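You operate a simulated robot arm through the tools that you are given. There is no shell and no other tool.

You are at the controls of a simulated robot arm. One attempt, no reset.

## Task
Pull mill one's mushroom button out, reset the fault and restart at 400 rpm.
Fine: turn the speed down before Start; no new fault; leave the other controls as they are.

It is judged by the outcome, as a careful person would: the job done as asked, and still so three seconds after it is handed in. It fails if anything else is knocked over, pushed out of place, dropped, spilled or broken.

## Robot
A 7-joint arm with a two-finger parallel gripper, fixed in place. Base frame: the origin is at the foot of the arm, x ahead of it, y to its left, z up. Readings come in mm, degrees, newtons and seconds.
Its first joint turns from -132.0 to 132.0 degrees. Payload 3.91 kg.
Tool frame: the origin (TCP) lies between the finger pads and is the grasp point; the fingertips stand 30 mm ahead of it; z points along the fingers, y is the line along which they close. Largest opening 110 mm; finger width 20, thickness 10; the body of the gripper, 48 by 112 mm, starts 55 mm behind the TCP.
Orientation is that of the tool frame in the base frame, as [roll, pitch, yaw] about the fixed x, y, z axes, in that order (R = Rz(yaw) Ry(pitch) Rx(roll)). With the fingers straight down and closing along the base's y, the tool's x points along the base's -x, its y along +y and its z along -z.

## Interface
- The arm moves only by the tool apply_moves. Its arguments are lists of equal length, an entry for each row: "dp": the shift along the tool's x, y, z in units of 300 mm (1.0 is 300 mm), a list of three; "angular": the turn, a rotation vector about the tool's x, y, z in units of 180 degrees (1.0 is 180 degrees), a list of three; "claw": the gripper command, from -1 (shut) to 1 (fully open), values between in proportion. In form: {"dp": [[dx, dy, dz], ...], "angular": [[ax, ay, az], ...], "claw": [claw, ...]}. A call has 1 to 20 rows; each row is the pose to reach, as a shift and turn from the pose commanded when the call began, along the tool's axes at that moment. A call with a number of a shift or a turn outside -1 to 1 is refused whole. Each row takes 0.2 s and may step no farther than 50 mm and 8.6 degrees from the row before; otherwise, or with a gripper value out of range, the whole call is refused. Where a pose cannot be reached the arm comes as near as it can. A force on the tool above 70 N (or 10 N above the force at the start of the call, whichever is more), or a blocked arm, ends the call early, and 0.2 s more pass. Each finger travels about 108 mm/s and halts on what it meets, pressing with about 36 N; the grip force reading is that of the motor and also rises with nothing between the fingers. The clock runs only during rows and for 0.2 s after the last one: add rows that repeat a pose to give the fingers time. The reply holds the time, the measured pose of the TCP, the force on the tool along the base axes, the opening and the grip force, in the units named above and with some noise, with the torque about the TCP (base axes, N m) and any sound that the robot's microphone picked up.
- Cameras (640 x 400 px; columns grow to the right, rows downward): "scene" is fixed at [52.2, 500.4, 1783.2]; the picture's right is [-0.60, -0.80, 0.00], its down [-0.38, 0.28, -0.88] and it looks along [0.71, -0.53, -0.47] (base axes); focal length 350 px, centre (320, 200). "wrist" rides on the gripper at [72, 17, -103] in the tool frame; the picture's right is [-0.23, 0.97, 0.00], its down [-0.76, -0.18, -0.62] and it looks along [-0.61, -0.14, 0.78] (tool axes); focal length 222 px, centre (320, 200). There is no depth. A picture from a camera that has moved, and an enlarged one, comes with that camera's place and axes in the base frame and with its lens.
- snapshot(camera): a new picture of that camera. No time passes.
- enlarge(camera, box): a new picture of the part [left, top, right, bottom] of that camera's present view, enlarged. No time passes.
- hand_in(): hands the job in; it is judged then, once.

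Places have to be worked out from the pictures, the camera data and where the tool is seen. Open the gripper and draw the arm clear of the work before you hand the job in, unless the task says otherwise.

The tools are called after "Request:" by a JSON object that holds its "name" and its "arguments". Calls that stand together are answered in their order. apply_moves: Moves the arm, as the interface text tells. Its arguments: {"type":"object","properties":{"dp":{"type":"array","items":{"type":"array","items":{"type":"number"}}},"angular":{"type":"array","items":{"type":"array","items":{"type":"number"}}},"claw":{"type":"array","items":{"type":"number"}}},"required":["dp","angular","claw"]} The other tools are called the same way: snapshot (camera) takes a picture; enlarge (camera, box) takes an enlarged picture of a part of a camera's view; hand_in () hands the job in.

At the start:

```text
time_s: 0.0
tool_pos: [537.2, -128.2, 1391.5]
orientation: [180.0, 0.0, 180.0]
force: [-0.2, 0.0, 0.6]
torque: [-0.02, 0.03, -0.04]
finger_gap: 109.7
finger_force: 0.1
```

scene: 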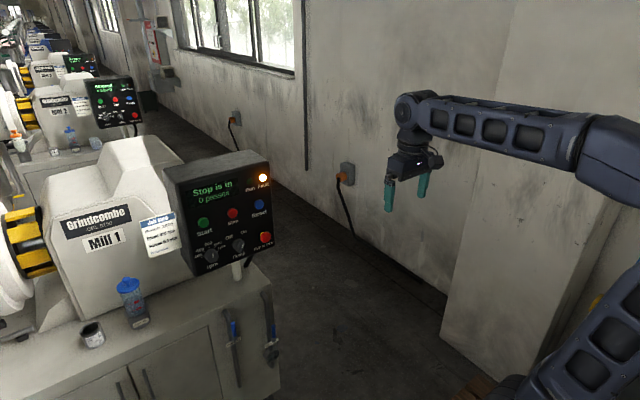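
wrist: 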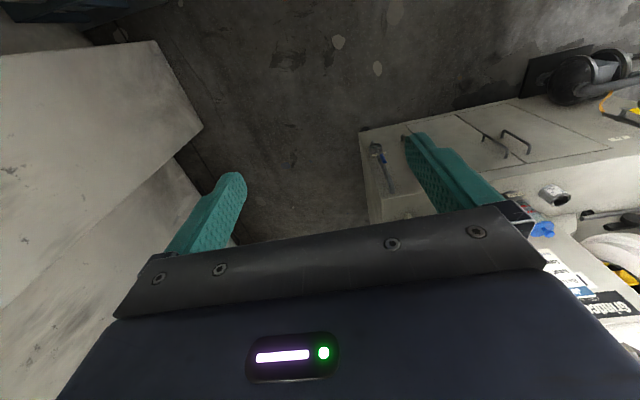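

I'll start by looking closely at the panel of Mill 1 in the scene camera.

Request:
{"name": "enlarge", "arguments": {"camera": "scene", "box": [155, 140, 285, 285]}}

Request:
{"name": "enlarge", "arguments": {"camera": "scene", "box": [185, 225, 280, 285]}}

Request:
{"name": "enlarge", "arguments": {"camera": "scene", "box": [120, 200, 200, 270]}}

```text
2.76 times, centred on (220, 212) of scene
camera zoom: at [52.2, 500.4, 1783.2], right [-0.6, -0.8, 0.0], down [-0.38, 0.28, -0.88], along [0.71, -0.53, -0.47], focal length 966 px, centre (596, 166)
```

zoom: 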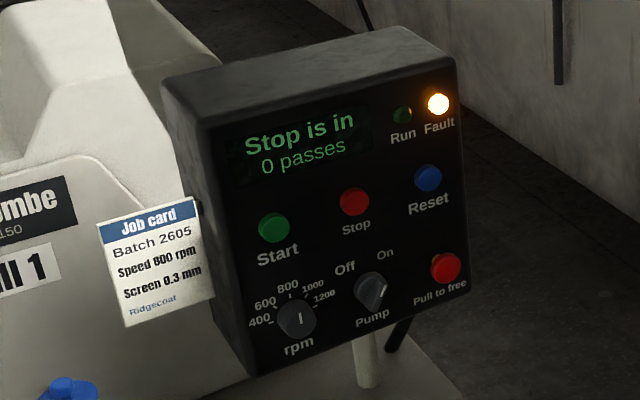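

```text
6.67 times, centred on (232, 255) of scene
camera zoom: at [52.2, 500.4, 1783.2], right [-0.6, -0.8, 0.0], down [-0.38, 0.28, -0.88], along [0.71, -0.53, -0.47], focal length 2334 px, centre (903, -167)
```

zoom: 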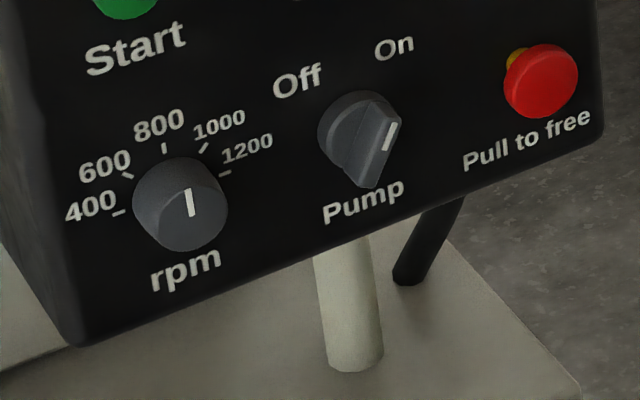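

```text
5.71 times, centred on (160, 235) of scene
camera zoom: at [52.2, 500.4, 1783.2], right [-0.6, -0.8, 0.0], down [-0.38, 0.28, -0.88], along [0.71, -0.53, -0.47], focal length 2001 px, centre (1234, 0)
```

zoom: 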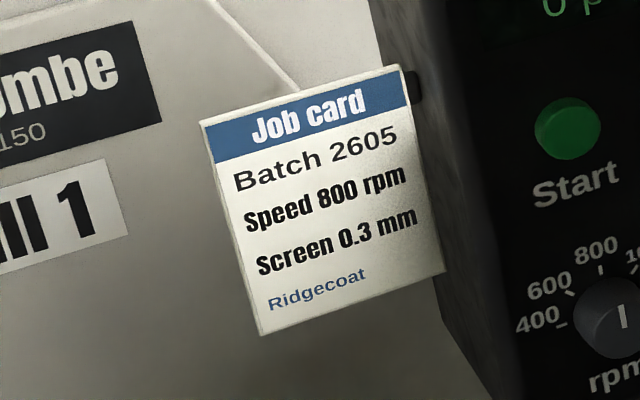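

The fault lamp is lit and the display reads "Stop is in". The rpm knob points to 800, Pump is On, and the panel faces back along -x. I'll tilt the tool halfway toward the panel and look with the wrist camera, so I can triangulate depth.

Request:
{"name": "apply_moves", "arguments": {"dp": [[0, 0.03, 0.02], [0, 0.06, 0.04], [0, 0.1, 0.06], [0, 0.15, 0.08], [0, 0.2, 0.1], [0, 0.25, 0.12], [0, 0.3, 0.14]], "angular": [[0, -0.04, 0], [0, -0.08, 0], [0, -0.12, 0], [0, -0.16, 0], [0, -0.2, 0], [0, -0.24, 0], [0, -0.28, 0]], "claw": [1, 1, 1, 1, 1, 1, 1]}}

Request:
{"name": "snapshot", "arguments": {"camera": "wrist"}}

Request:
{"name": "snapshot", "arguments": {"camera": "scene"}}

```text
time_s: 1.6
tool_pos: [535.9, -37.5, 1349.6]
orientation: [179.9, 50.5, 179.9]
force: [-0.1, 0.3, -0.2]
torque: [0.01, -0.02, -0.01]
finger_gap: 109.9
finger_force: 0.0
```

```text
taken
camera wrist: at [410.3, -19.5, 1358.4], right [0.15, 0.97, 0.18], down [0.0, -0.18, 0.98], along [0.99, -0.14, -0.03], focal length 222 px, centre (320, 200)
```

wrist: 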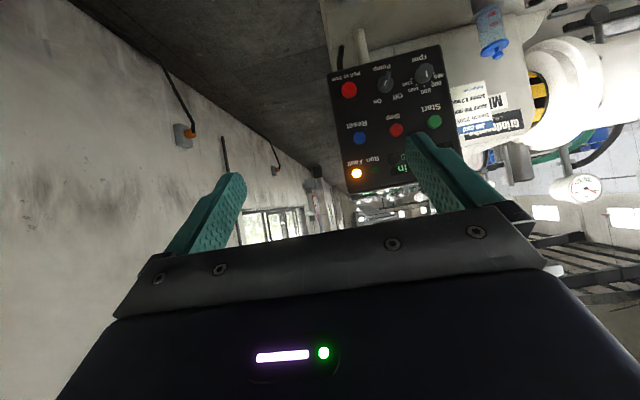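

```text
taken
```

scene: 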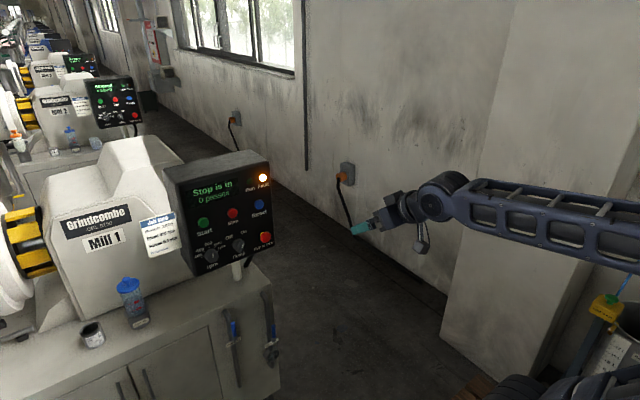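

The wrist camera now sees the panel, upside down. I'll enlarge it so I can triangulate against the scene camera.

Request:
{"name": "enlarge", "arguments": {"camera": "wrist", "box": [320, 30, 480, 210]}}

Request:
{"name": "enlarge", "arguments": {"camera": "scene", "box": [160, 145, 280, 285]}}

```text
2.22 times, centred on (400, 120) of wrist
camera zoom: at [410.3, -19.5, 1358.4], right [0.15, 0.97, 0.18], down [0.0, -0.18, 0.98], along [0.99, -0.14, -0.03], focal length 494 px, centre (142, 378)
```

zoom: 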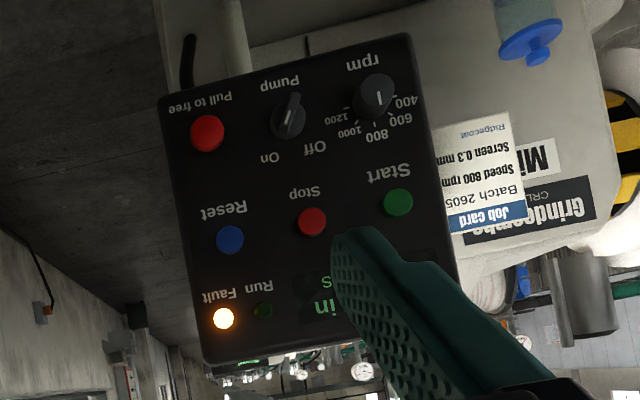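

```text
2.86 times, centred on (220, 215) of scene
camera zoom: at [52.2, 500.4, 1783.2], right [-0.6, -0.8, 0.0], down [-0.38, 0.28, -0.88], along [0.71, -0.53, -0.47], focal length 1000 px, centre (606, 157)
```

zoom: 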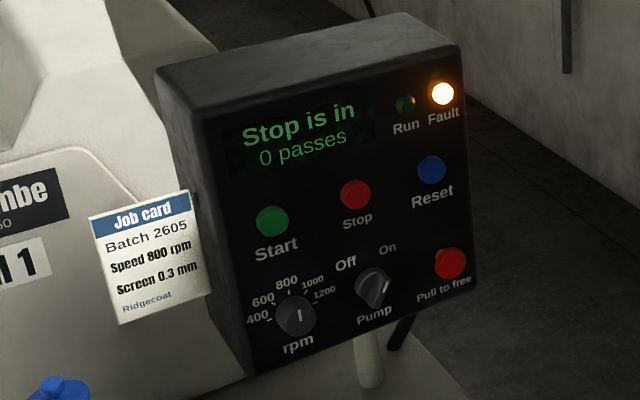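

Triangulating puts the mushroom head near (1018, 25, 1063). The Reset, Stop and Start faces are near x=1034, z≈1193, at y≈30/130/230, and the rpm knob is near (1025, 224, 1067). I'll level the tool to point along +x and close part of the distance for a better look.

Request:
{"name": "apply_moves", "arguments": {"dp": [[0.006, 0.02, 0.104], [0.012, 0.04, 0.208], [0.018, 0.06, 0.312], [0.024, 0.08, 0.417], [0.03, 0.1, 0.521], [0.036, 0.12, 0.625], [0.041, 0.14, 0.73], [0.047, 0.158, 0.834]], "angular": [[0, -0.0275, 0], [0, -0.055, 0], [0, -0.0825, 0], [0, -0.11, 0], [0, -0.1375, 0], [0, -0.165, 0], [0, -0.1925, 0], [0, -0.22, 0]], "claw": [1, 1, 1, 1, 1, 1, 1, 1]}}

Request:
{"name": "snapshot", "arguments": {"camera": "wrist"}}

Request:
{"name": "snapshot", "arguments": {"camera": "scene"}}

```text
time_s: 3.4
tool_pos: [722.9, 8.5, 1178.4]
orientation: [-18.7, 89.8, -18.9]
force: [-0.7, 0.0, 0.0]
torque: [-0.03, 0.02, -0.03]
finger_gap: 109.9
finger_force: 0.0
```

```text
taken
camera wrist: at [620.1, 25.9, 1105.2], right [0.0, 0.97, 0.23], down [-0.63, -0.18, 0.76], along [0.78, -0.14, 0.61], focal length 222 px, centre (320, 200)
```

wrist: 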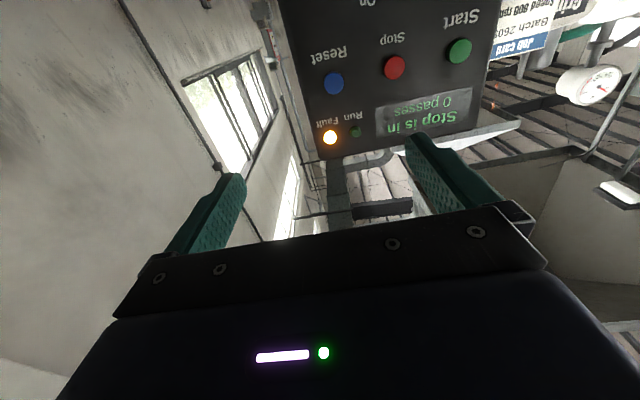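

```text
taken
```

scene: 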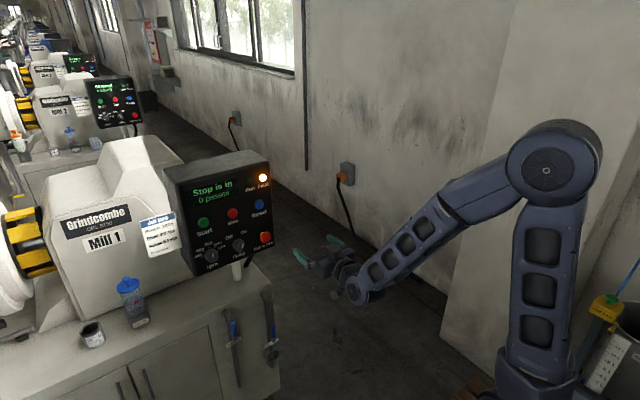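

The tool is level along +x. A second triangulation agrees, with Reset at about (1034, 30, 1191) and Start at about (1034, 230, 1190). I'll move to a standoff in front of the mushroom, with the fingertips still about 90 mm short of it.

Request:
{"name": "apply_moves", "arguments": {"dp": [[0.077, 0.01, 0.1], [0.154, 0.02, 0.22], [0.231, 0.03, 0.34], [0.307, 0.042, 0.46], [0.384, 0.0527, 0.55], [0.384, 0.0527, 0.5967]], "angular": [[0, 0, 0], [0, 0, 0], [0, 0, 0], [0, 0, 0], [0, 0, 0], [0, 0, 0]], "claw": [0.8, 0.8, 0.8, 0.8, 0.8, 0.8]}}

Request:
{"name": "snapshot", "arguments": {"camera": "wrist"}}

Request:
{"name": "snapshot", "arguments": {"camera": "scene"}}

```text
time_s: 4.8
tool_pos: [901.5, 25.2, 1063.3]
orientation: [75.5, 89.9, 75.4]
force: [-0.7, -0.8, 0.5]
torque: [0.01, -0.01, 0.01]
finger_gap: 99.2
finger_force: 0.1
```

```text
taken
camera wrist: at [798.4, 42.6, 990.4], right [0.0, 0.97, 0.23], down [-0.62, -0.18, 0.76], along [0.78, -0.14, 0.61], focal length 222 px, centre (320, 200)
```

wrist: 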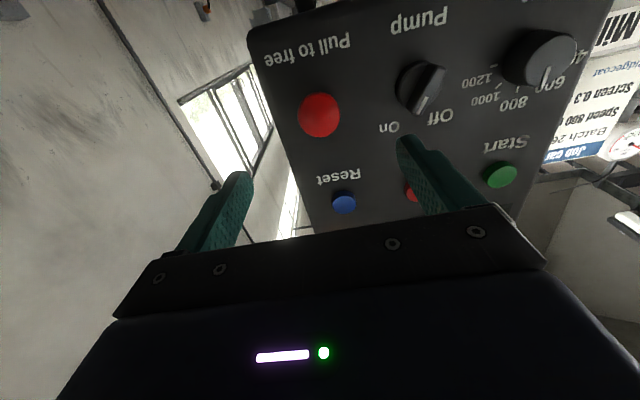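

```text
taken
```

scene: 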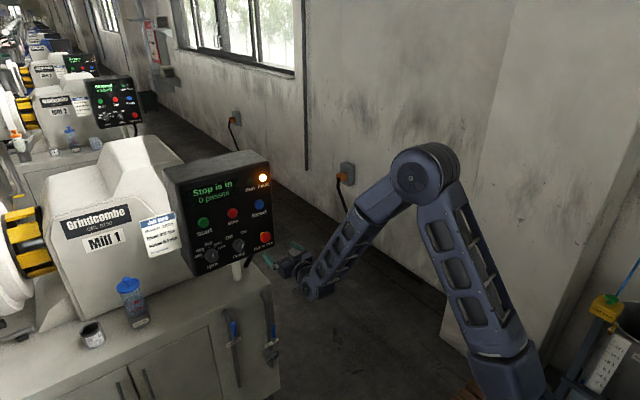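

Request:
{"name": "enlarge", "arguments": {"camera": "wrist", "box": [240, 0, 400, 100]}}

Request:
{"name": "enlarge", "arguments": {"camera": "wrist", "box": [260, 60, 480, 220]}}

Request:
{"name": "enlarge", "arguments": {"camera": "scene", "box": [190, 190, 350, 300]}}

```text
4.00 times, centred on (320, 50) of wrist
camera zoom: at [798.4, 42.6, 990.4], right [0.0, 0.97, 0.23], down [-0.62, -0.18, 0.76], along [0.78, -0.14, 0.61], focal length 888 px, centre (320, 800)
```

zoom: 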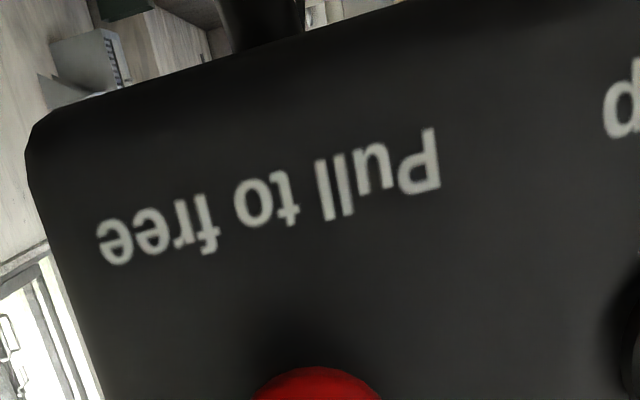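

```text
2.50 times, centred on (370, 140) of wrist
camera zoom: at [798.4, 42.6, 990.4], right [0.0, 0.97, 0.23], down [-0.62, -0.18, 0.76], along [0.78, -0.14, 0.61], focal length 555 px, centre (195, 350)
```

zoom: 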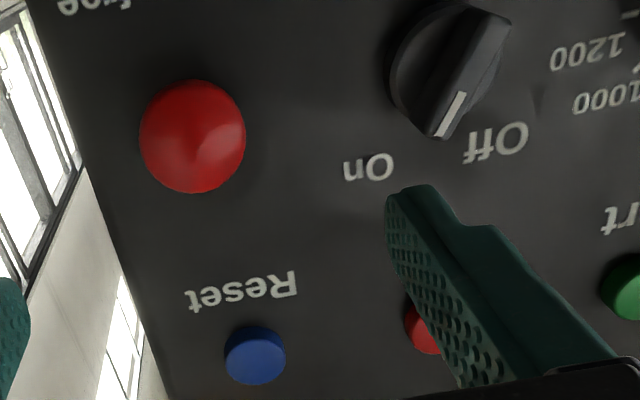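

```text
3.64 times, centred on (270, 245) of scene
camera zoom: at [52.2, 500.4, 1783.2], right [-0.6, -0.8, 0.0], down [-0.38, 0.28, -0.88], along [0.71, -0.53, -0.47], focal length 1273 px, centre (502, 36)
```

zoom: 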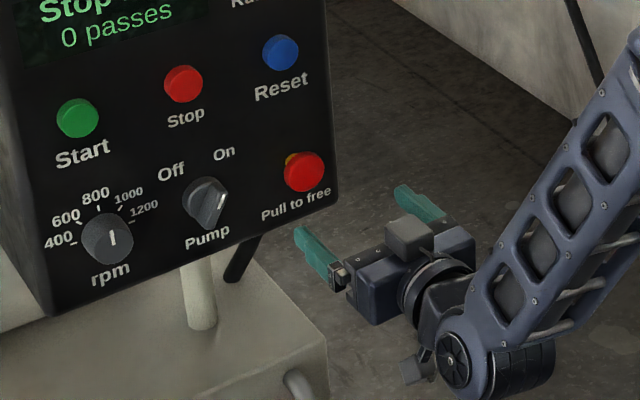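

The mushroom head is about 40 mm wide, centred near (1023, 25, 1060). I'll narrow the opening to about 70 mm and bring the fingertips up around the head, stopping at TCP x≈990.

Request:
{"name": "apply_moves", "arguments": {"dp": [[0.0133, 0.001, 0.0], [0.0133, 0.001, 0.1], [0.0133, 0.001, 0.2], [0.0133, 0.001, 0.26], [0.0133, 0.001, 0.3]], "angular": [[0, 0, 0], [0, 0, 0], [0, 0, 0], [0, 0, 0], [0, 0, 0]], "claw": [0.3, 0.3, 0.3, 0.3, 0.3]}}

Request:
{"name": "snapshot", "arguments": {"camera": "wrist"}}

Request:
{"name": "enlarge", "arguments": {"camera": "scene", "box": [190, 190, 350, 300]}}

```text
time_s: 6.0
tool_pos: [990.7, 25.6, 1059.7]
orientation: [162.3, 89.9, 162.3]
force: [-0.1, 0.2, -0.4]
torque: [0.0, 0.02, 0.01]
finger_gap: 71.4
finger_force: 0.0
```

```text
taken
camera wrist: at [888.1, 43.8, 987.4], right [0.0, 0.97, 0.23], down [-0.62, -0.18, 0.76], along [0.78, -0.14, 0.61], focal length 222 px, centre (320, 200)
```

wrist: 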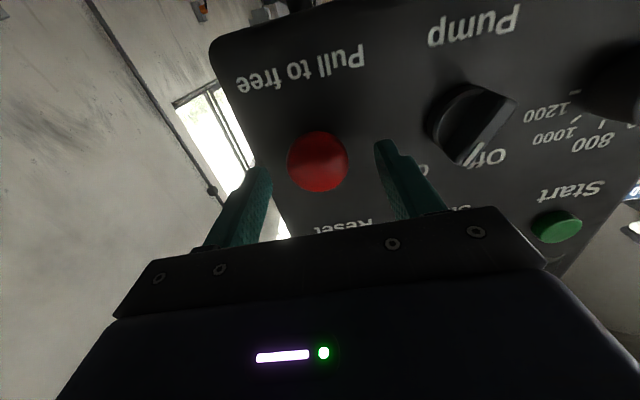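

```text
3.64 times, centred on (270, 245) of scene
camera zoom: at [52.2, 500.4, 1783.2], right [-0.6, -0.8, 0.0], down [-0.38, 0.28, -0.88], along [0.71, -0.53, -0.47], focal length 1273 px, centre (502, 36)
```

zoom: 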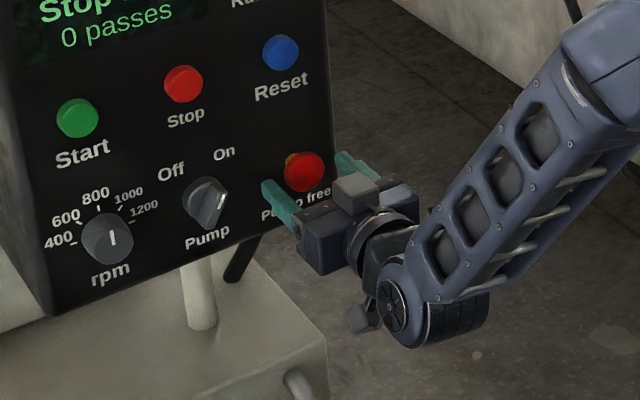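

The fingers straddle the mushroom evenly, and the panel face is near x≈1048. I'll advance 20 mm so the tips reach about 1040, then close on the head.

Request:
{"name": "apply_moves", "arguments": {"dp": [[0, 0, 0.033], [0, 0, 0.0667], [0, 0, 0.0667], [0, 0, 0.0667], [0, 0, 0.0667], [0, 0, 0.0667]], "angular": [[0, 0, 0], [0, 0, 0], [0, 0, 0], [0, 0, 0], [0, 0, 0], [0, 0, 0]], "claw": [0.3, 0.3, 0.3, -1, -1, -1]}}

Request:
{"name": "snapshot", "arguments": {"camera": "wrist"}}

Request:
{"name": "enlarge", "arguments": {"camera": "scene", "box": [155, 150, 345, 290]}}

```text
time_s: 7.4
tool_pos: [1010.6, 24.9, 1059.6]
orientation: [-175.0, 90.0, -175.1]
force: [-0.5, -9.5, -2.1]
torque: [-0.2, -0.08, 0.15]
finger_gap: 41.8
finger_force: 45.2
```

```text
taken
camera wrist: at [907.9, 42.3, 987.2], right [0.0, 0.97, 0.23], down [-0.62, -0.18, 0.76], along [0.78, -0.14, 0.61], focal length 222 px, centre (320, 200)
```

wrist: 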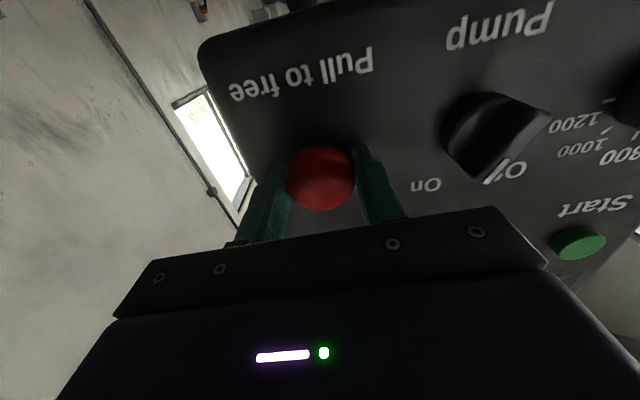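

```text
2.86 times, centred on (250, 220) of scene
camera zoom: at [52.2, 500.4, 1783.2], right [-0.6, -0.8, 0.0], down [-0.38, 0.28, -0.88], along [0.71, -0.53, -0.47], focal length 1000 px, centre (520, 143)
```

zoom: 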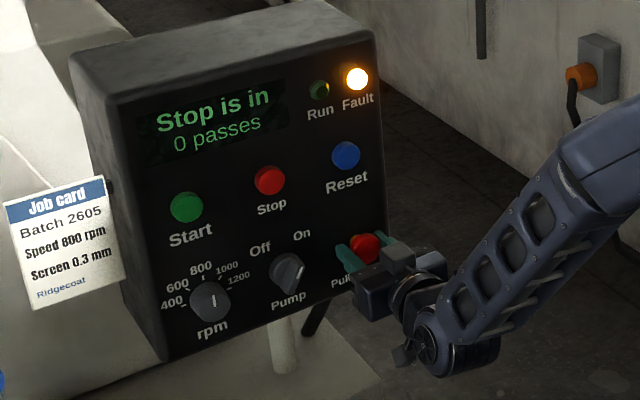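

The grip is on the head: gap 41.8 mm, 45 N. I'll pull straight back in small steps.

Request:
{"name": "apply_moves", "arguments": {"dp": [[0, -0.003, -0.01], [0, -0.003, -0.02], [0, -0.003, -0.03], [0, -0.003, -0.04], [0, -0.003, -0.05], [0, -0.003, -0.06]], "angular": [[0, 0, 0], [0, 0, 0], [0, 0, 0], [0, 0, 0], [0, 0, 0], [0, 0, 0]], "claw": [-1, -1, -1, -1, -1, -1]}}

Request:
{"name": "snapshot", "arguments": {"camera": "wrist"}}

Request:
{"name": "enlarge", "arguments": {"camera": "scene", "box": [155, 150, 345, 290]}}

```text
time_s: 8.8
tool_pos: [993.4, 24.1, 1060.6]
orientation: [-165.1, 90.0, -165.1]
force: [33.7, 0.0, 5.5]
torque: [-0.04, -0.03, 0.0]
finger_gap: 41.7
finger_force: 45.2
```

```text
taken
camera wrist: at [890.6, 42.2, 986.2], right [0.0, 0.97, 0.23], down [-0.62, -0.18, 0.76], along [0.78, -0.14, 0.61], focal length 222 px, centre (320, 200)
```

wrist: 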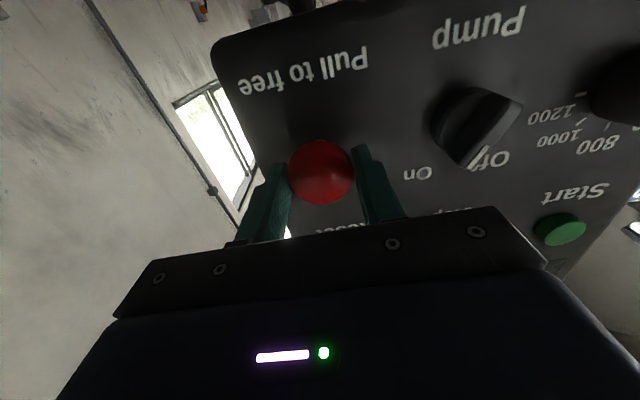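

```text
2.86 times, centred on (250, 220) of scene
camera zoom: at [52.2, 500.4, 1783.2], right [-0.6, -0.8, 0.0], down [-0.38, 0.28, -0.88], along [0.71, -0.53, -0.47], focal length 1000 px, centre (520, 143)
```

zoom: 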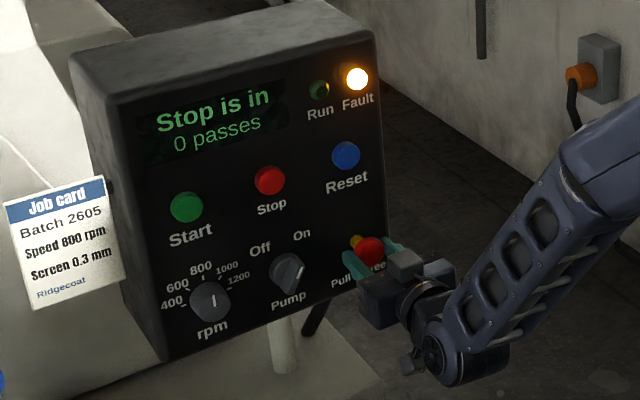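

The head has come out about 17 mm with 34 N of resistance, but the display still says "Stop is in". I'll keep pulling slowly.

Request:
{"name": "apply_moves", "arguments": {"dp": [[0, 0, -0.01], [0, 0, -0.02], [0, 0, -0.03], [0, 0, -0.03]], "angular": [[0, 0, 0], [0, 0, 0], [0, 0, 0], [0, 0, 0]], "claw": [-1, -1, -1, -1]}}

Request:
{"name": "snapshot", "arguments": {"camera": "wrist"}}

Request:
{"name": "enlarge", "arguments": {"camera": "scene", "box": [155, 150, 345, 290]}}

```text
time_s: 9.8
tool_pos: [985.0, 24.7, 1058.2]
orientation: [-173.5, 90.0, -173.6]
force: [31.9, -3.2, -5.9]
torque: [-0.1, 0.1, 0.3]
finger_gap: 41.5
finger_force: 45.1
```

```text
taken
camera wrist: at [881.0, 42.1, 985.9], right [0.0, 0.97, 0.23], down [-0.62, -0.18, 0.76], along [0.78, -0.14, 0.61], focal length 222 px, centre (320, 200)
```

wrist: 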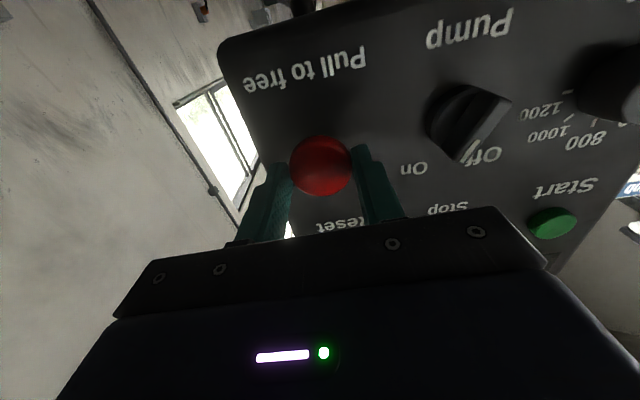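

```text
2.86 times, centred on (250, 220) of scene
camera zoom: at [52.2, 500.4, 1783.2], right [-0.6, -0.8, 0.0], down [-0.38, 0.28, -0.88], along [0.71, -0.53, -0.47], focal length 1000 px, centre (520, 143)
```

zoom: 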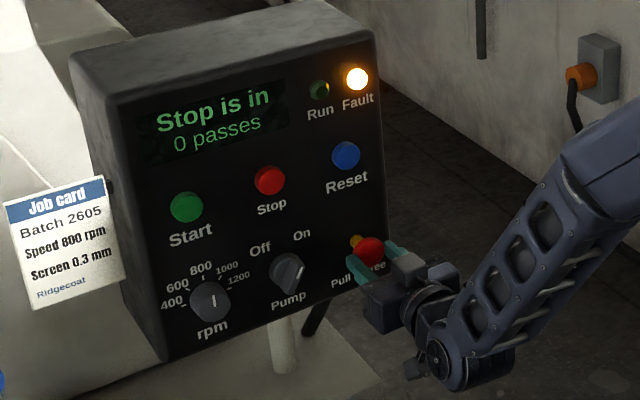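

The fingers appear to have slipped during that last pull. I'll zoom in to see how far out the mushroom really is.

Request:
{"name": "enlarge", "arguments": {"camera": "scene", "box": [245, 215, 305, 255]}}

Request:
{"name": "enlarge", "arguments": {"camera": "wrist", "box": [240, 100, 420, 220]}}

```text
10.00 times, centred on (275, 235) of scene
camera zoom: at [52.2, 500.4, 1783.2], right [-0.6, -0.8, 0.0], down [-0.38, 0.28, -0.88], along [0.71, -0.53, -0.47], focal length 3501 px, centre (770, -150)
```

zoom: 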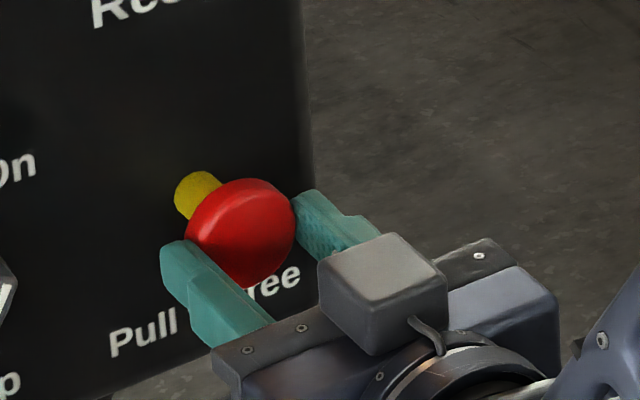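

```text
3.33 times, centred on (330, 160) of wrist
camera zoom: at [881.0, 42.1, 985.9], right [0.0, 0.97, 0.23], down [-0.62, -0.18, 0.76], along [0.78, -0.14, 0.61], focal length 740 px, centre (287, 333)
```

zoom: 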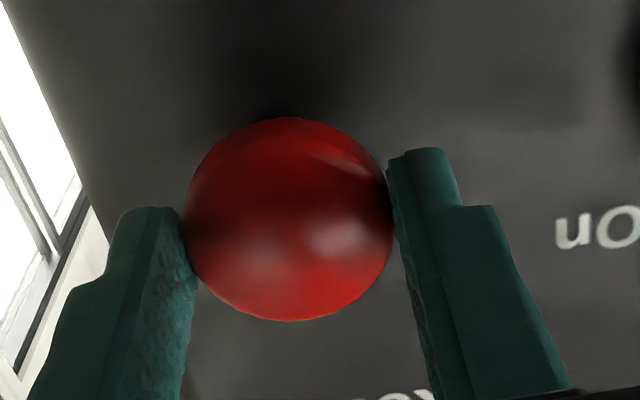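

The yellow neck is now exposed, so the head has come out. I'll open the fingers in place and check whether it stays out and what the display says.

Request:
{"name": "apply_moves", "arguments": {"dp": [[0, 0, 0], [0, 0, 0], [0, 0, 0]], "angular": [[0, 0, 0], [0, 0, 0], [0, 0, 0]], "claw": [0.3, 0.3, 0.3]}}

Request:
{"name": "enlarge", "arguments": {"camera": "scene", "box": [245, 215, 305, 255]}}

Request:
{"name": "enlarge", "arguments": {"camera": "scene", "box": [155, 150, 345, 290]}}

Request:
{"name": "snapshot", "arguments": {"camera": "wrist"}}

```text
time_s: 10.6
tool_pos: [982.8, 25.5, 1061.0]
orientation: [175.5, 90.0, 175.5]
force: [0.6, -0.1, -0.7]
torque: [0.02, 0.01, -0.02]
finger_gap: 71.5
finger_force: 0.1
```

```text
10.00 times, centred on (275, 235) of scene
camera zoom: at [52.2, 500.4, 1783.2], right [-0.6, -0.8, 0.0], down [-0.38, 0.28, -0.88], along [0.71, -0.53, -0.47], focal length 3501 px, centre (770, -150)
```

zoom: 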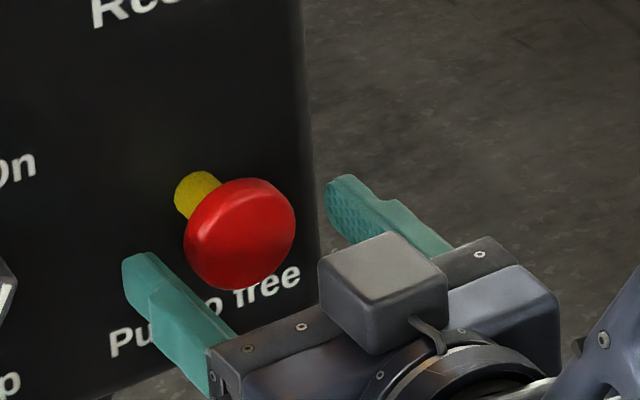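

```text
2.86 times, centred on (250, 220) of scene
camera zoom: at [52.2, 500.4, 1783.2], right [-0.6, -0.8, 0.0], down [-0.38, 0.28, -0.88], along [0.71, -0.53, -0.47], focal length 1000 px, centre (520, 143)
```

zoom: 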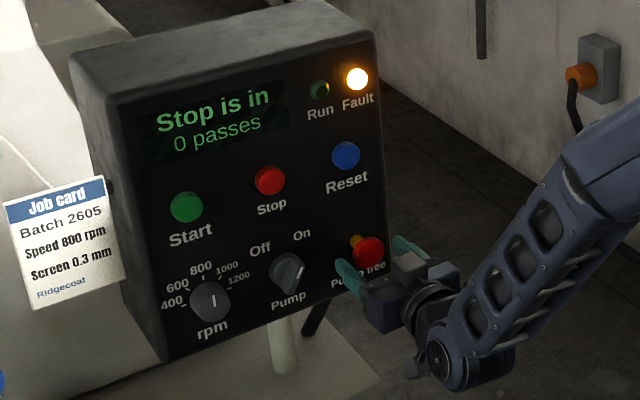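

```text
taken
camera wrist: at [880.2, 42.5, 987.1], right [0.0, 0.97, 0.23], down [-0.62, -0.18, 0.76], along [0.78, -0.14, 0.61], focal length 222 px, centre (320, 200)
```

wrist: 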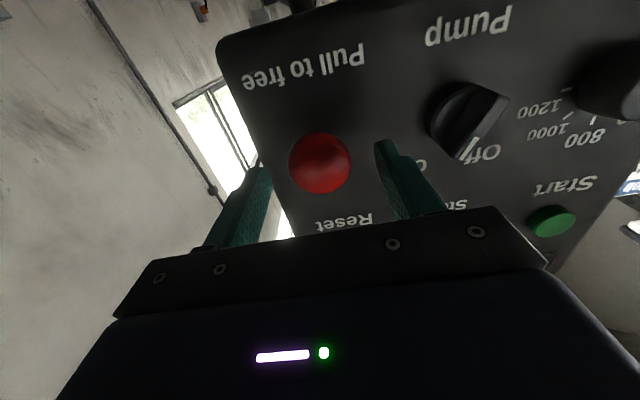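

The mushroom stays out with its neck showing, and nothing was disturbed. The display and fault should clear with Reset. I'll back off, close the fingers and line up with Reset at y≈30, z≈1190.

Request:
{"name": "apply_moves", "arguments": {"dp": [[0, 0, -0.0833], [0, 0, -0.1767], [-0.14, 0.006, -0.1767], [-0.28, 0.012, -0.1767], [-0.4, 0.0187, -0.1767], [-0.4333, 0.0187, -0.1767], [-0.4333, 0.0187, -0.1767]], "angular": [[0, 0, 0], [0, 0, 0], [0, 0, 0], [0, 0, 0], [0, 0, 0], [0, 0, 0], [0, 0, 0]], "claw": [0.3, 0.3, -1, -1, -1, -1, -1]}}

Request:
{"name": "snapshot", "arguments": {"camera": "wrist"}}

Request:
{"name": "enlarge", "arguments": {"camera": "scene", "box": [155, 150, 345, 290]}}

```text
time_s: 12.2
tool_pos: [932.2, 32.1, 1189.1]
orientation: [28.7, 90.0, 28.7]
force: [-0.5, -0.2, 0.1]
torque: [0.0, 0.0, -0.02]
finger_gap: 0.1
finger_force: 35.7
```

```text
taken
camera wrist: at [828.1, 48.4, 1115.8], right [0.0, 0.97, 0.23], down [-0.62, -0.18, 0.76], along [0.78, -0.14, 0.61], focal length 222 px, centre (320, 200)
```

wrist: 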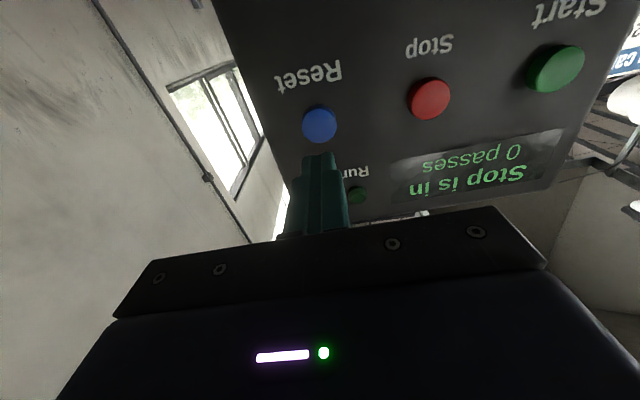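

```text
2.86 times, centred on (250, 220) of scene
camera zoom: at [52.2, 500.4, 1783.2], right [-0.6, -0.8, 0.0], down [-0.38, 0.28, -0.88], along [0.71, -0.53, -0.47], focal length 1000 px, centre (520, 143)
```

zoom: 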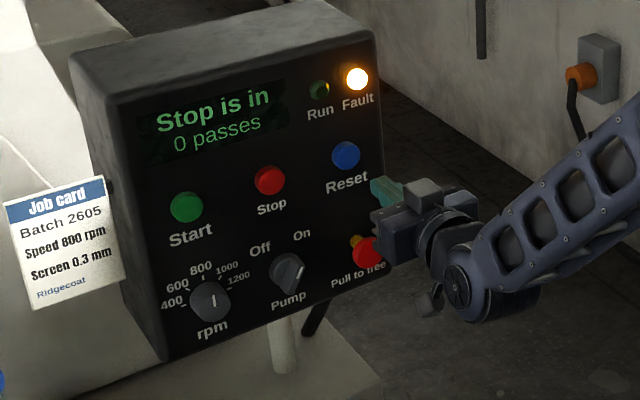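

The fingertip lines up with Reset to within about 2 mm, and the button centre sits slightly higher. I'll advance until the tips are about 8 mm short of it.

Request:
{"name": "apply_moves", "arguments": {"dp": [[-0.006, 0, 0.08], [-0.006, 0, 0.16], [-0.006, 0, 0.2], [-0.006, 0, 0.23]], "angular": [[0, 0, 0], [0, 0, 0], [0, 0, 0], [0, 0, 0]], "claw": [-1, -1, -1, -1]}}

Request:
{"name": "snapshot", "arguments": {"camera": "wrist"}}

Request:
{"name": "enlarge", "arguments": {"camera": "scene", "box": [205, 160, 325, 250]}}

```text
time_s: 13.2
tool_pos: [999.3, 30.1, 1190.8]
orientation: [125.7, 90.0, 125.7]
force: [0.3, 1.0, 0.3]
torque: [-0.01, -0.01, 0.01]
finger_gap: 0.0
finger_force: 36.2
```

```text
taken
camera wrist: at [896.6, 47.9, 1118.8], right [0.0, 0.97, 0.23], down [-0.62, -0.18, 0.76], along [0.78, -0.14, 0.61], focal length 222 px, centre (320, 200)
```

wrist: 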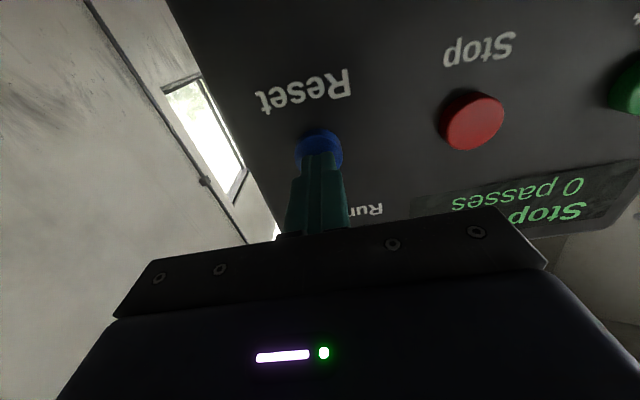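

```text
4.44 times, centred on (265, 205) of scene
camera zoom: at [52.2, 500.4, 1783.2], right [-0.6, -0.8, 0.0], down [-0.38, 0.28, -0.88], along [0.71, -0.53, -0.47], focal length 1556 px, centre (564, 178)
```

zoom: 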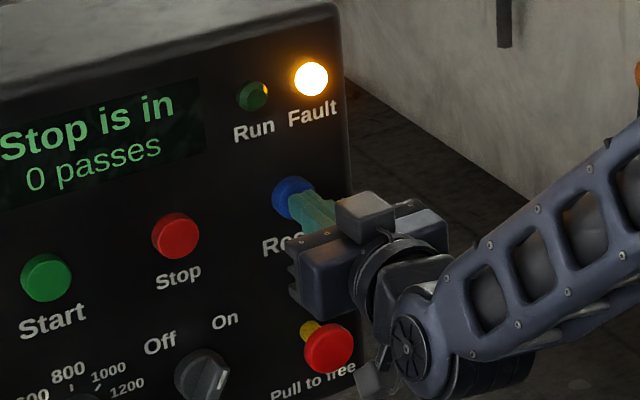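

The tips are about 8–10 mm short of Reset and centred on it. I'll press in with small steps and watch the force.

Request:
{"name": "apply_moves", "arguments": {"dp": [[0, 0, 0.01], [0, 0, 0.018], [0, 0, 0.026], [0, 0, 0.033]], "angular": [[0, 0, 0], [0, 0, 0], [0, 0, 0], [0, 0, 0]], "claw": [-1, -1, -1, -1]}}

Request:
{"name": "enlarge", "arguments": {"camera": "scene", "box": [205, 160, 325, 250]}}

```text
time_s: 14.2
tool_pos: [1009.4, 29.7, 1191.4]
orientation: [101.0, 89.9, 101.0]
force: [-14.3, -2.7, 1.3]
torque: [-0.03, -0.04, -0.07]
finger_gap: 0.0
finger_force: 35.6
heard: click
```

```text
4.44 times, centred on (265, 205) of scene
camera zoom: at [52.2, 500.4, 1783.2], right [-0.6, -0.8, 0.0], down [-0.38, 0.28, -0.88], along [0.71, -0.53, -0.47], focal length 1556 px, centre (564, 178)
```

zoom: 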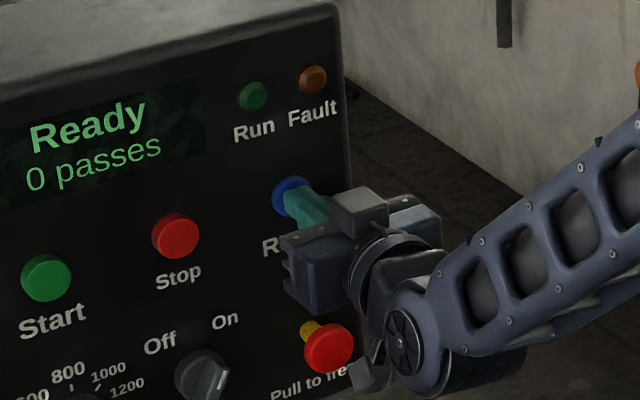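

I heard a click. The display now reads "Ready" and the fault lamp is out. I'll back straight off and move across to a standoff in front of the rpm knob, opening the fingers on the way.

Request:
{"name": "apply_moves", "arguments": {"dp": [[0, 0, -0.1], [0, 0, -0.2], [0, 0, -0.263], [0.07, 0.11, -0.263], [0.14, 0.22, -0.263], [0.22, 0.33, -0.263], [0.29, 0.44, -0.263], [0.36, 0.55, -0.263], [0.4333, 0.6467, -0.263], [0.4333, 0.6467, -0.263]], "angular": [[0, 0, 0], [0, 0, 0], [0, 0, 0], [0, 0, 0], [0, 0, 0], [0, 0, 0], [0, 0, 0], [0, 0, 0], [0, 0, 0], [0, 0, 0]], "claw": [-1, -1, -1, -1, 0.6, 0.6, 0.6, 0.6, 0.6, 0.6]}}

Request:
{"name": "snapshot", "arguments": {"camera": "wrist"}}

Request:
{"name": "snapshot", "arguments": {"camera": "scene"}}

```text
time_s: 16.4
tool_pos: [930.2, 223.8, 1059.8]
orientation: [147.8, 89.9, 147.8]
force: [0.4, -0.5, -0.4]
torque: [0.02, -0.02, 0.04]
finger_gap: 88.3
finger_force: 0.0
```

```text
taken
camera wrist: at [827.0, 241.4, 987.2], right [0.0, 0.97, 0.23], down [-0.62, -0.18, 0.76], along [0.78, -0.14, 0.61], focal length 222 px, centre (320, 200)
```

wrist: 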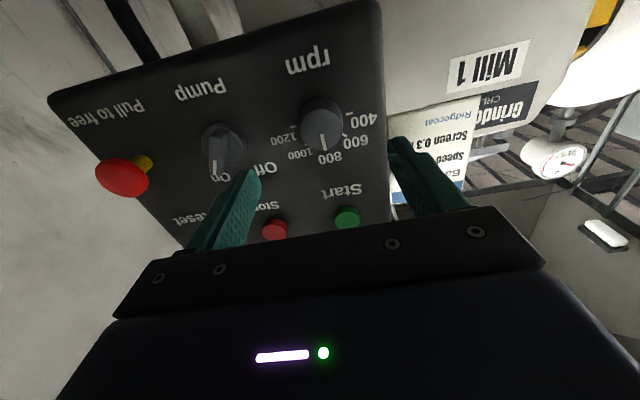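

```text
taken
```

scene: 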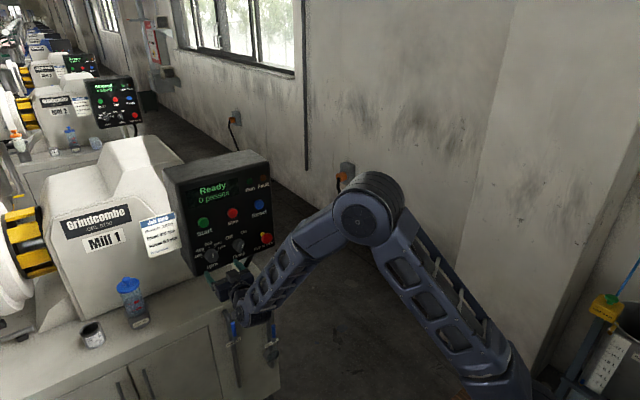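

Request:
{"name": "enlarge", "arguments": {"camera": "wrist", "box": [260, 50, 420, 190]}}

Request:
{"name": "enlarge", "arguments": {"camera": "scene", "box": [180, 170, 280, 310]}}

```text
2.86 times, centred on (340, 120) of wrist
camera zoom: at [827.0, 241.4, 987.2], right [0.0, 0.97, 0.23], down [-0.62, -0.18, 0.76], along [0.78, -0.14, 0.61], focal length 635 px, centre (263, 429)
```

zoom: 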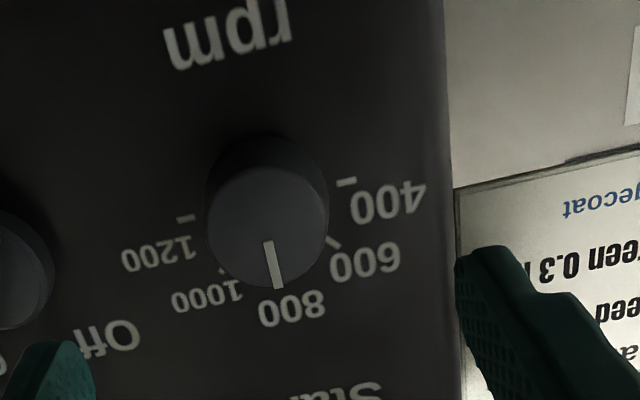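

```text
2.86 times, centred on (230, 240) of scene
camera zoom: at [52.2, 500.4, 1783.2], right [-0.6, -0.8, 0.0], down [-0.38, 0.28, -0.88], along [0.71, -0.53, -0.47], focal length 1000 px, centre (577, 86)
```

zoom: 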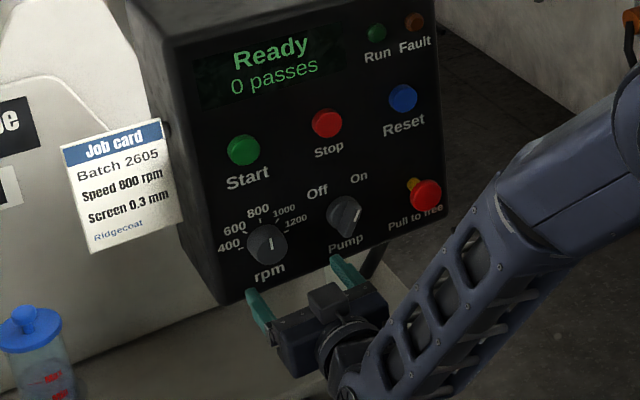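

The rpm knob is round, about 38 mm across, with its axis near (y 225, z 1062.4). The ticks confirm 400 lies exactly 90° counter-clockwise from 800. I'll pre-roll the gripper +45° so the 90° turn stays within a comfortable wrist range.

Request:
{"name": "apply_moves", "arguments": {"dp": [[-0.002, 0.003, 0], [-0.002, 0.003, 0], [-0.002, 0.003, 0], [-0.002, 0.003, 0], [-0.002, 0.003, 0], [-0.002, 0.003, 0], [-0.002, 0.003, 0.06], [-0.002, 0.003, 0.12]], "angular": [[0, 0, 0.042], [0, 0, 0.084], [0, 0, 0.126], [0, 0, 0.168], [0, 0, 0.21], [0, 0, 0.25], [0, 0, 0.25], [0, 0, 0.25]], "claw": [0.4, 0.4, 0.4, 0.4, 0.4, 0.4, 0.4, 0.4]}}

Request:
{"name": "snapshot", "arguments": {"camera": "wrist"}}

Request:
{"name": "snapshot", "arguments": {"camera": "scene"}}

```text
time_s: 18.2
tool_pos: [967.1, 224.8, 1062.6]
orientation: [90.0, 44.9, 89.8]
force: [0.2, -0.6, 0.2]
torque: [0.01, 0.04, -0.03]
finger_gap: 77.1
finger_force: 0.1
```

```text
taken
camera wrist: at [863.7, 288.8, 1022.6], right [0.0, 0.53, 0.85], down [-0.62, -0.66, 0.41], along [0.78, -0.53, 0.33], focal length 222 px, centre (320, 200)
```

wrist: 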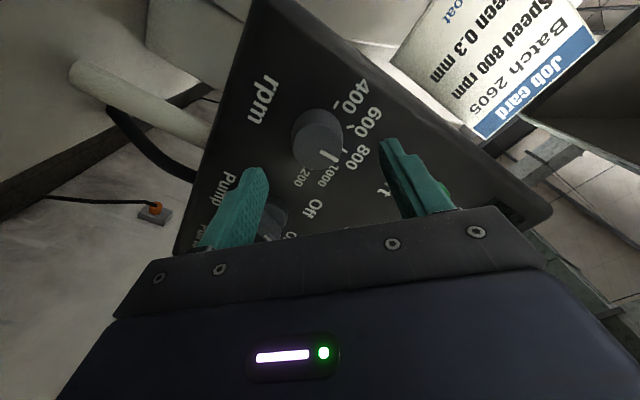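

```text
taken
```

scene: 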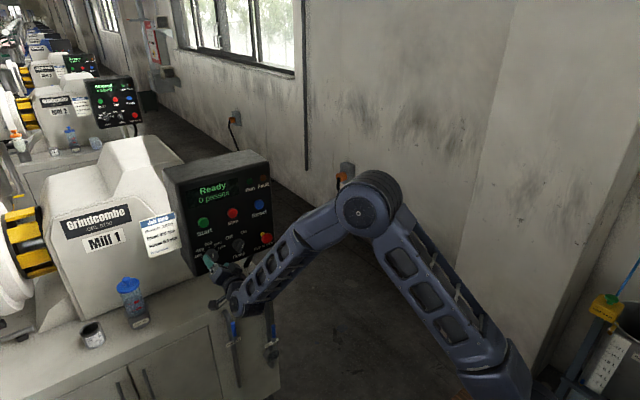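

The roll worked. I'll zoom in to check the knob's centring between the fingers before gripping.

Request:
{"name": "enlarge", "arguments": {"camera": "wrist", "box": [240, 70, 440, 220]}}

Request:
{"name": "enlarge", "arguments": {"camera": "scene", "box": [185, 220, 265, 300]}}

```text
2.67 times, centred on (340, 145) of wrist
camera zoom: at [863.7, 288.8, 1022.6], right [0.0, 0.53, 0.85], down [-0.62, -0.66, 0.41], along [0.78, -0.53, 0.33], focal length 592 px, centre (267, 347)
```

zoom: 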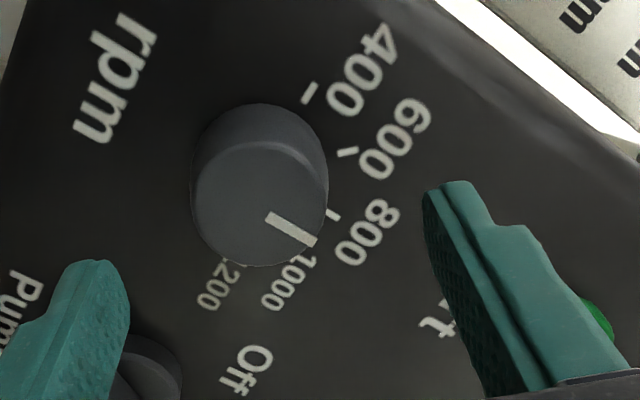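

```text
5.00 times, centred on (225, 260) of scene
camera zoom: at [52.2, 500.4, 1783.2], right [-0.6, -0.8, 0.0], down [-0.38, 0.28, -0.88], along [0.71, -0.53, -0.47], focal length 1751 px, centre (795, -100)
```

zoom: 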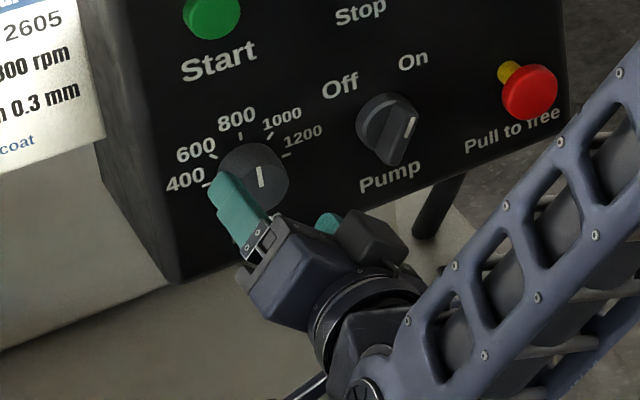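

The knob is centred to within about 1 mm. I'll advance to TCP x≈1010, as for the mushroom, and close on the knob.

Request:
{"name": "apply_moves", "arguments": {"dp": [[0, -0.0033, 0.05], [0, -0.0033, 0.1], [0, -0.0033, 0.13], [0, -0.0033, 0.1467], [0, -0.0033, 0.1467], [0, -0.0033, 0.1467], [0, -0.0033, 0.1467], [0, -0.0033, 0.1467]], "angular": [[0, 0, 0], [0, 0, 0], [0, 0, 0], [0, 0, 0], [0, 0, 0], [0, 0, 0], [0, 0, 0], [0, 0, 0]], "claw": [0.4, 0.4, 0.4, 0.4, -0.1, -1, -1, -1]}}

Request:
{"name": "snapshot", "arguments": {"camera": "wrist"}}

Request:
{"name": "enlarge", "arguments": {"camera": "scene", "box": [155, 160, 295, 290]}}

```text
time_s: 20.0
tool_pos: [1010.5, 222.8, 1061.1]
orientation: [90.0, 45.0, 90.0]
force: [3.8, 0.5, -0.7]
torque: [-0.01, -0.02, -0.04]
finger_gap: 40.8
finger_force: 44.8
```

```text
taken
camera wrist: at [907.2, 287.6, 1021.1], right [0.0, 0.53, 0.85], down [-0.62, -0.66, 0.41], along [0.78, -0.53, 0.33], focal length 222 px, centre (320, 200)
```

wrist: 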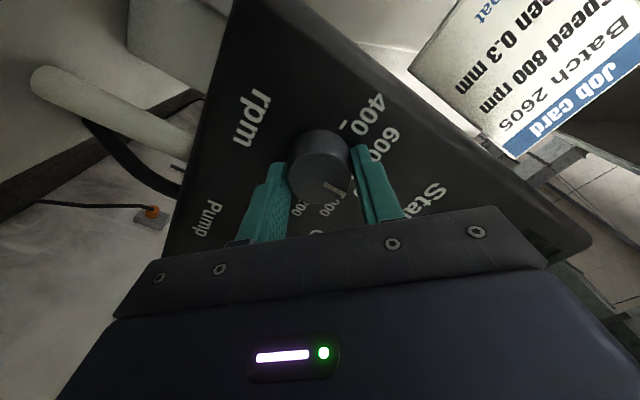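

```text
3.08 times, centred on (225, 225) of scene
camera zoom: at [52.2, 500.4, 1783.2], right [-0.6, -0.8, 0.0], down [-0.38, 0.28, -0.88], along [0.71, -0.53, -0.47], focal length 1077 px, centre (612, 123)
```

zoom: 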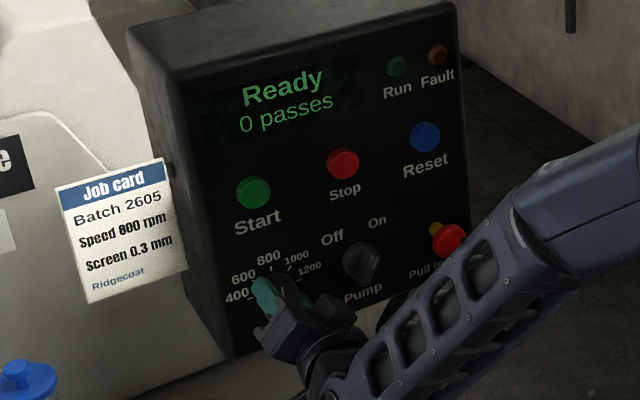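

The knob is gripped with almost no side load. I'll turn it counter-clockwise by 45° and check that it follows.

Request:
{"name": "apply_moves", "arguments": {"dp": [[0, 0, 0], [0, 0, 0], [0, 0, 0], [0, 0, 0], [0, 0, 0], [0, 0, 0], [0, 0, 0]], "angular": [[0, 0, -0.042], [0, 0, -0.084], [0, 0, -0.126], [0, 0, -0.168], [0, 0, -0.21], [0, 0, -0.25], [0, 0, -0.25]], "claw": [-1, -1, -1, -1, -1, -1, -1]}}

Request:
{"name": "enlarge", "arguments": {"camera": "wrist", "box": [240, 60, 440, 220]}}

Request:
{"name": "enlarge", "arguments": {"camera": "scene", "box": [155, 160, 295, 290]}}

```text
time_s: 21.6
tool_pos: [1011.0, 225.7, 1062.5]
orientation: [-47.9, 89.9, -48.0]
force: [6.0, 7.1, 10.1]
torque: [0.04, -0.47, 0.28]
finger_gap: 40.9
finger_force: 45.2
```

```text
2.50 times, centred on (340, 140) of wrist
camera zoom: at [907.2, 242.0, 988.1], right [0.0, 0.97, 0.23], down [-0.62, -0.18, 0.76], along [0.78, -0.14, 0.61], focal length 555 px, centre (270, 350)
```

zoom: 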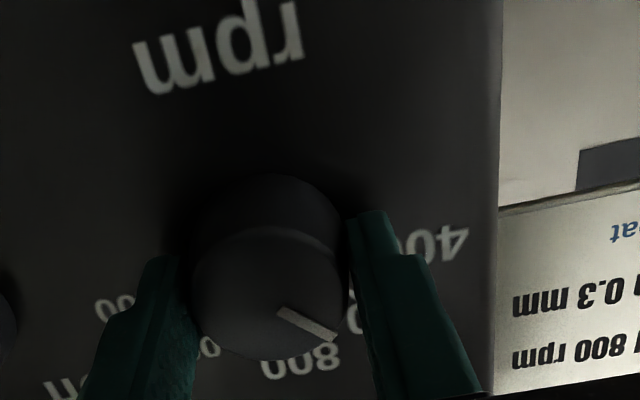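

```text
3.08 times, centred on (225, 225) of scene
camera zoom: at [52.2, 500.4, 1783.2], right [-0.6, -0.8, 0.0], down [-0.38, 0.28, -0.88], along [0.71, -0.53, -0.47], focal length 1077 px, centre (612, 123)
```

zoom: 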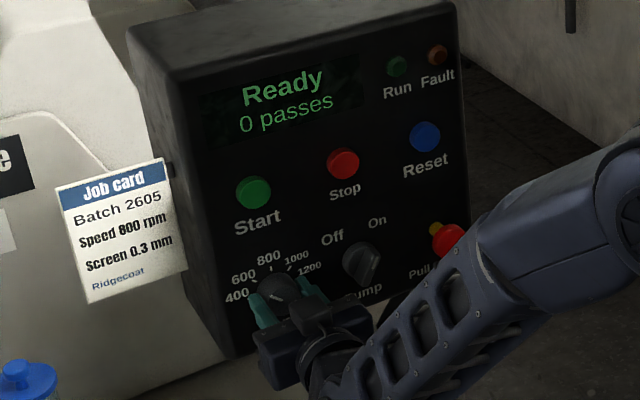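

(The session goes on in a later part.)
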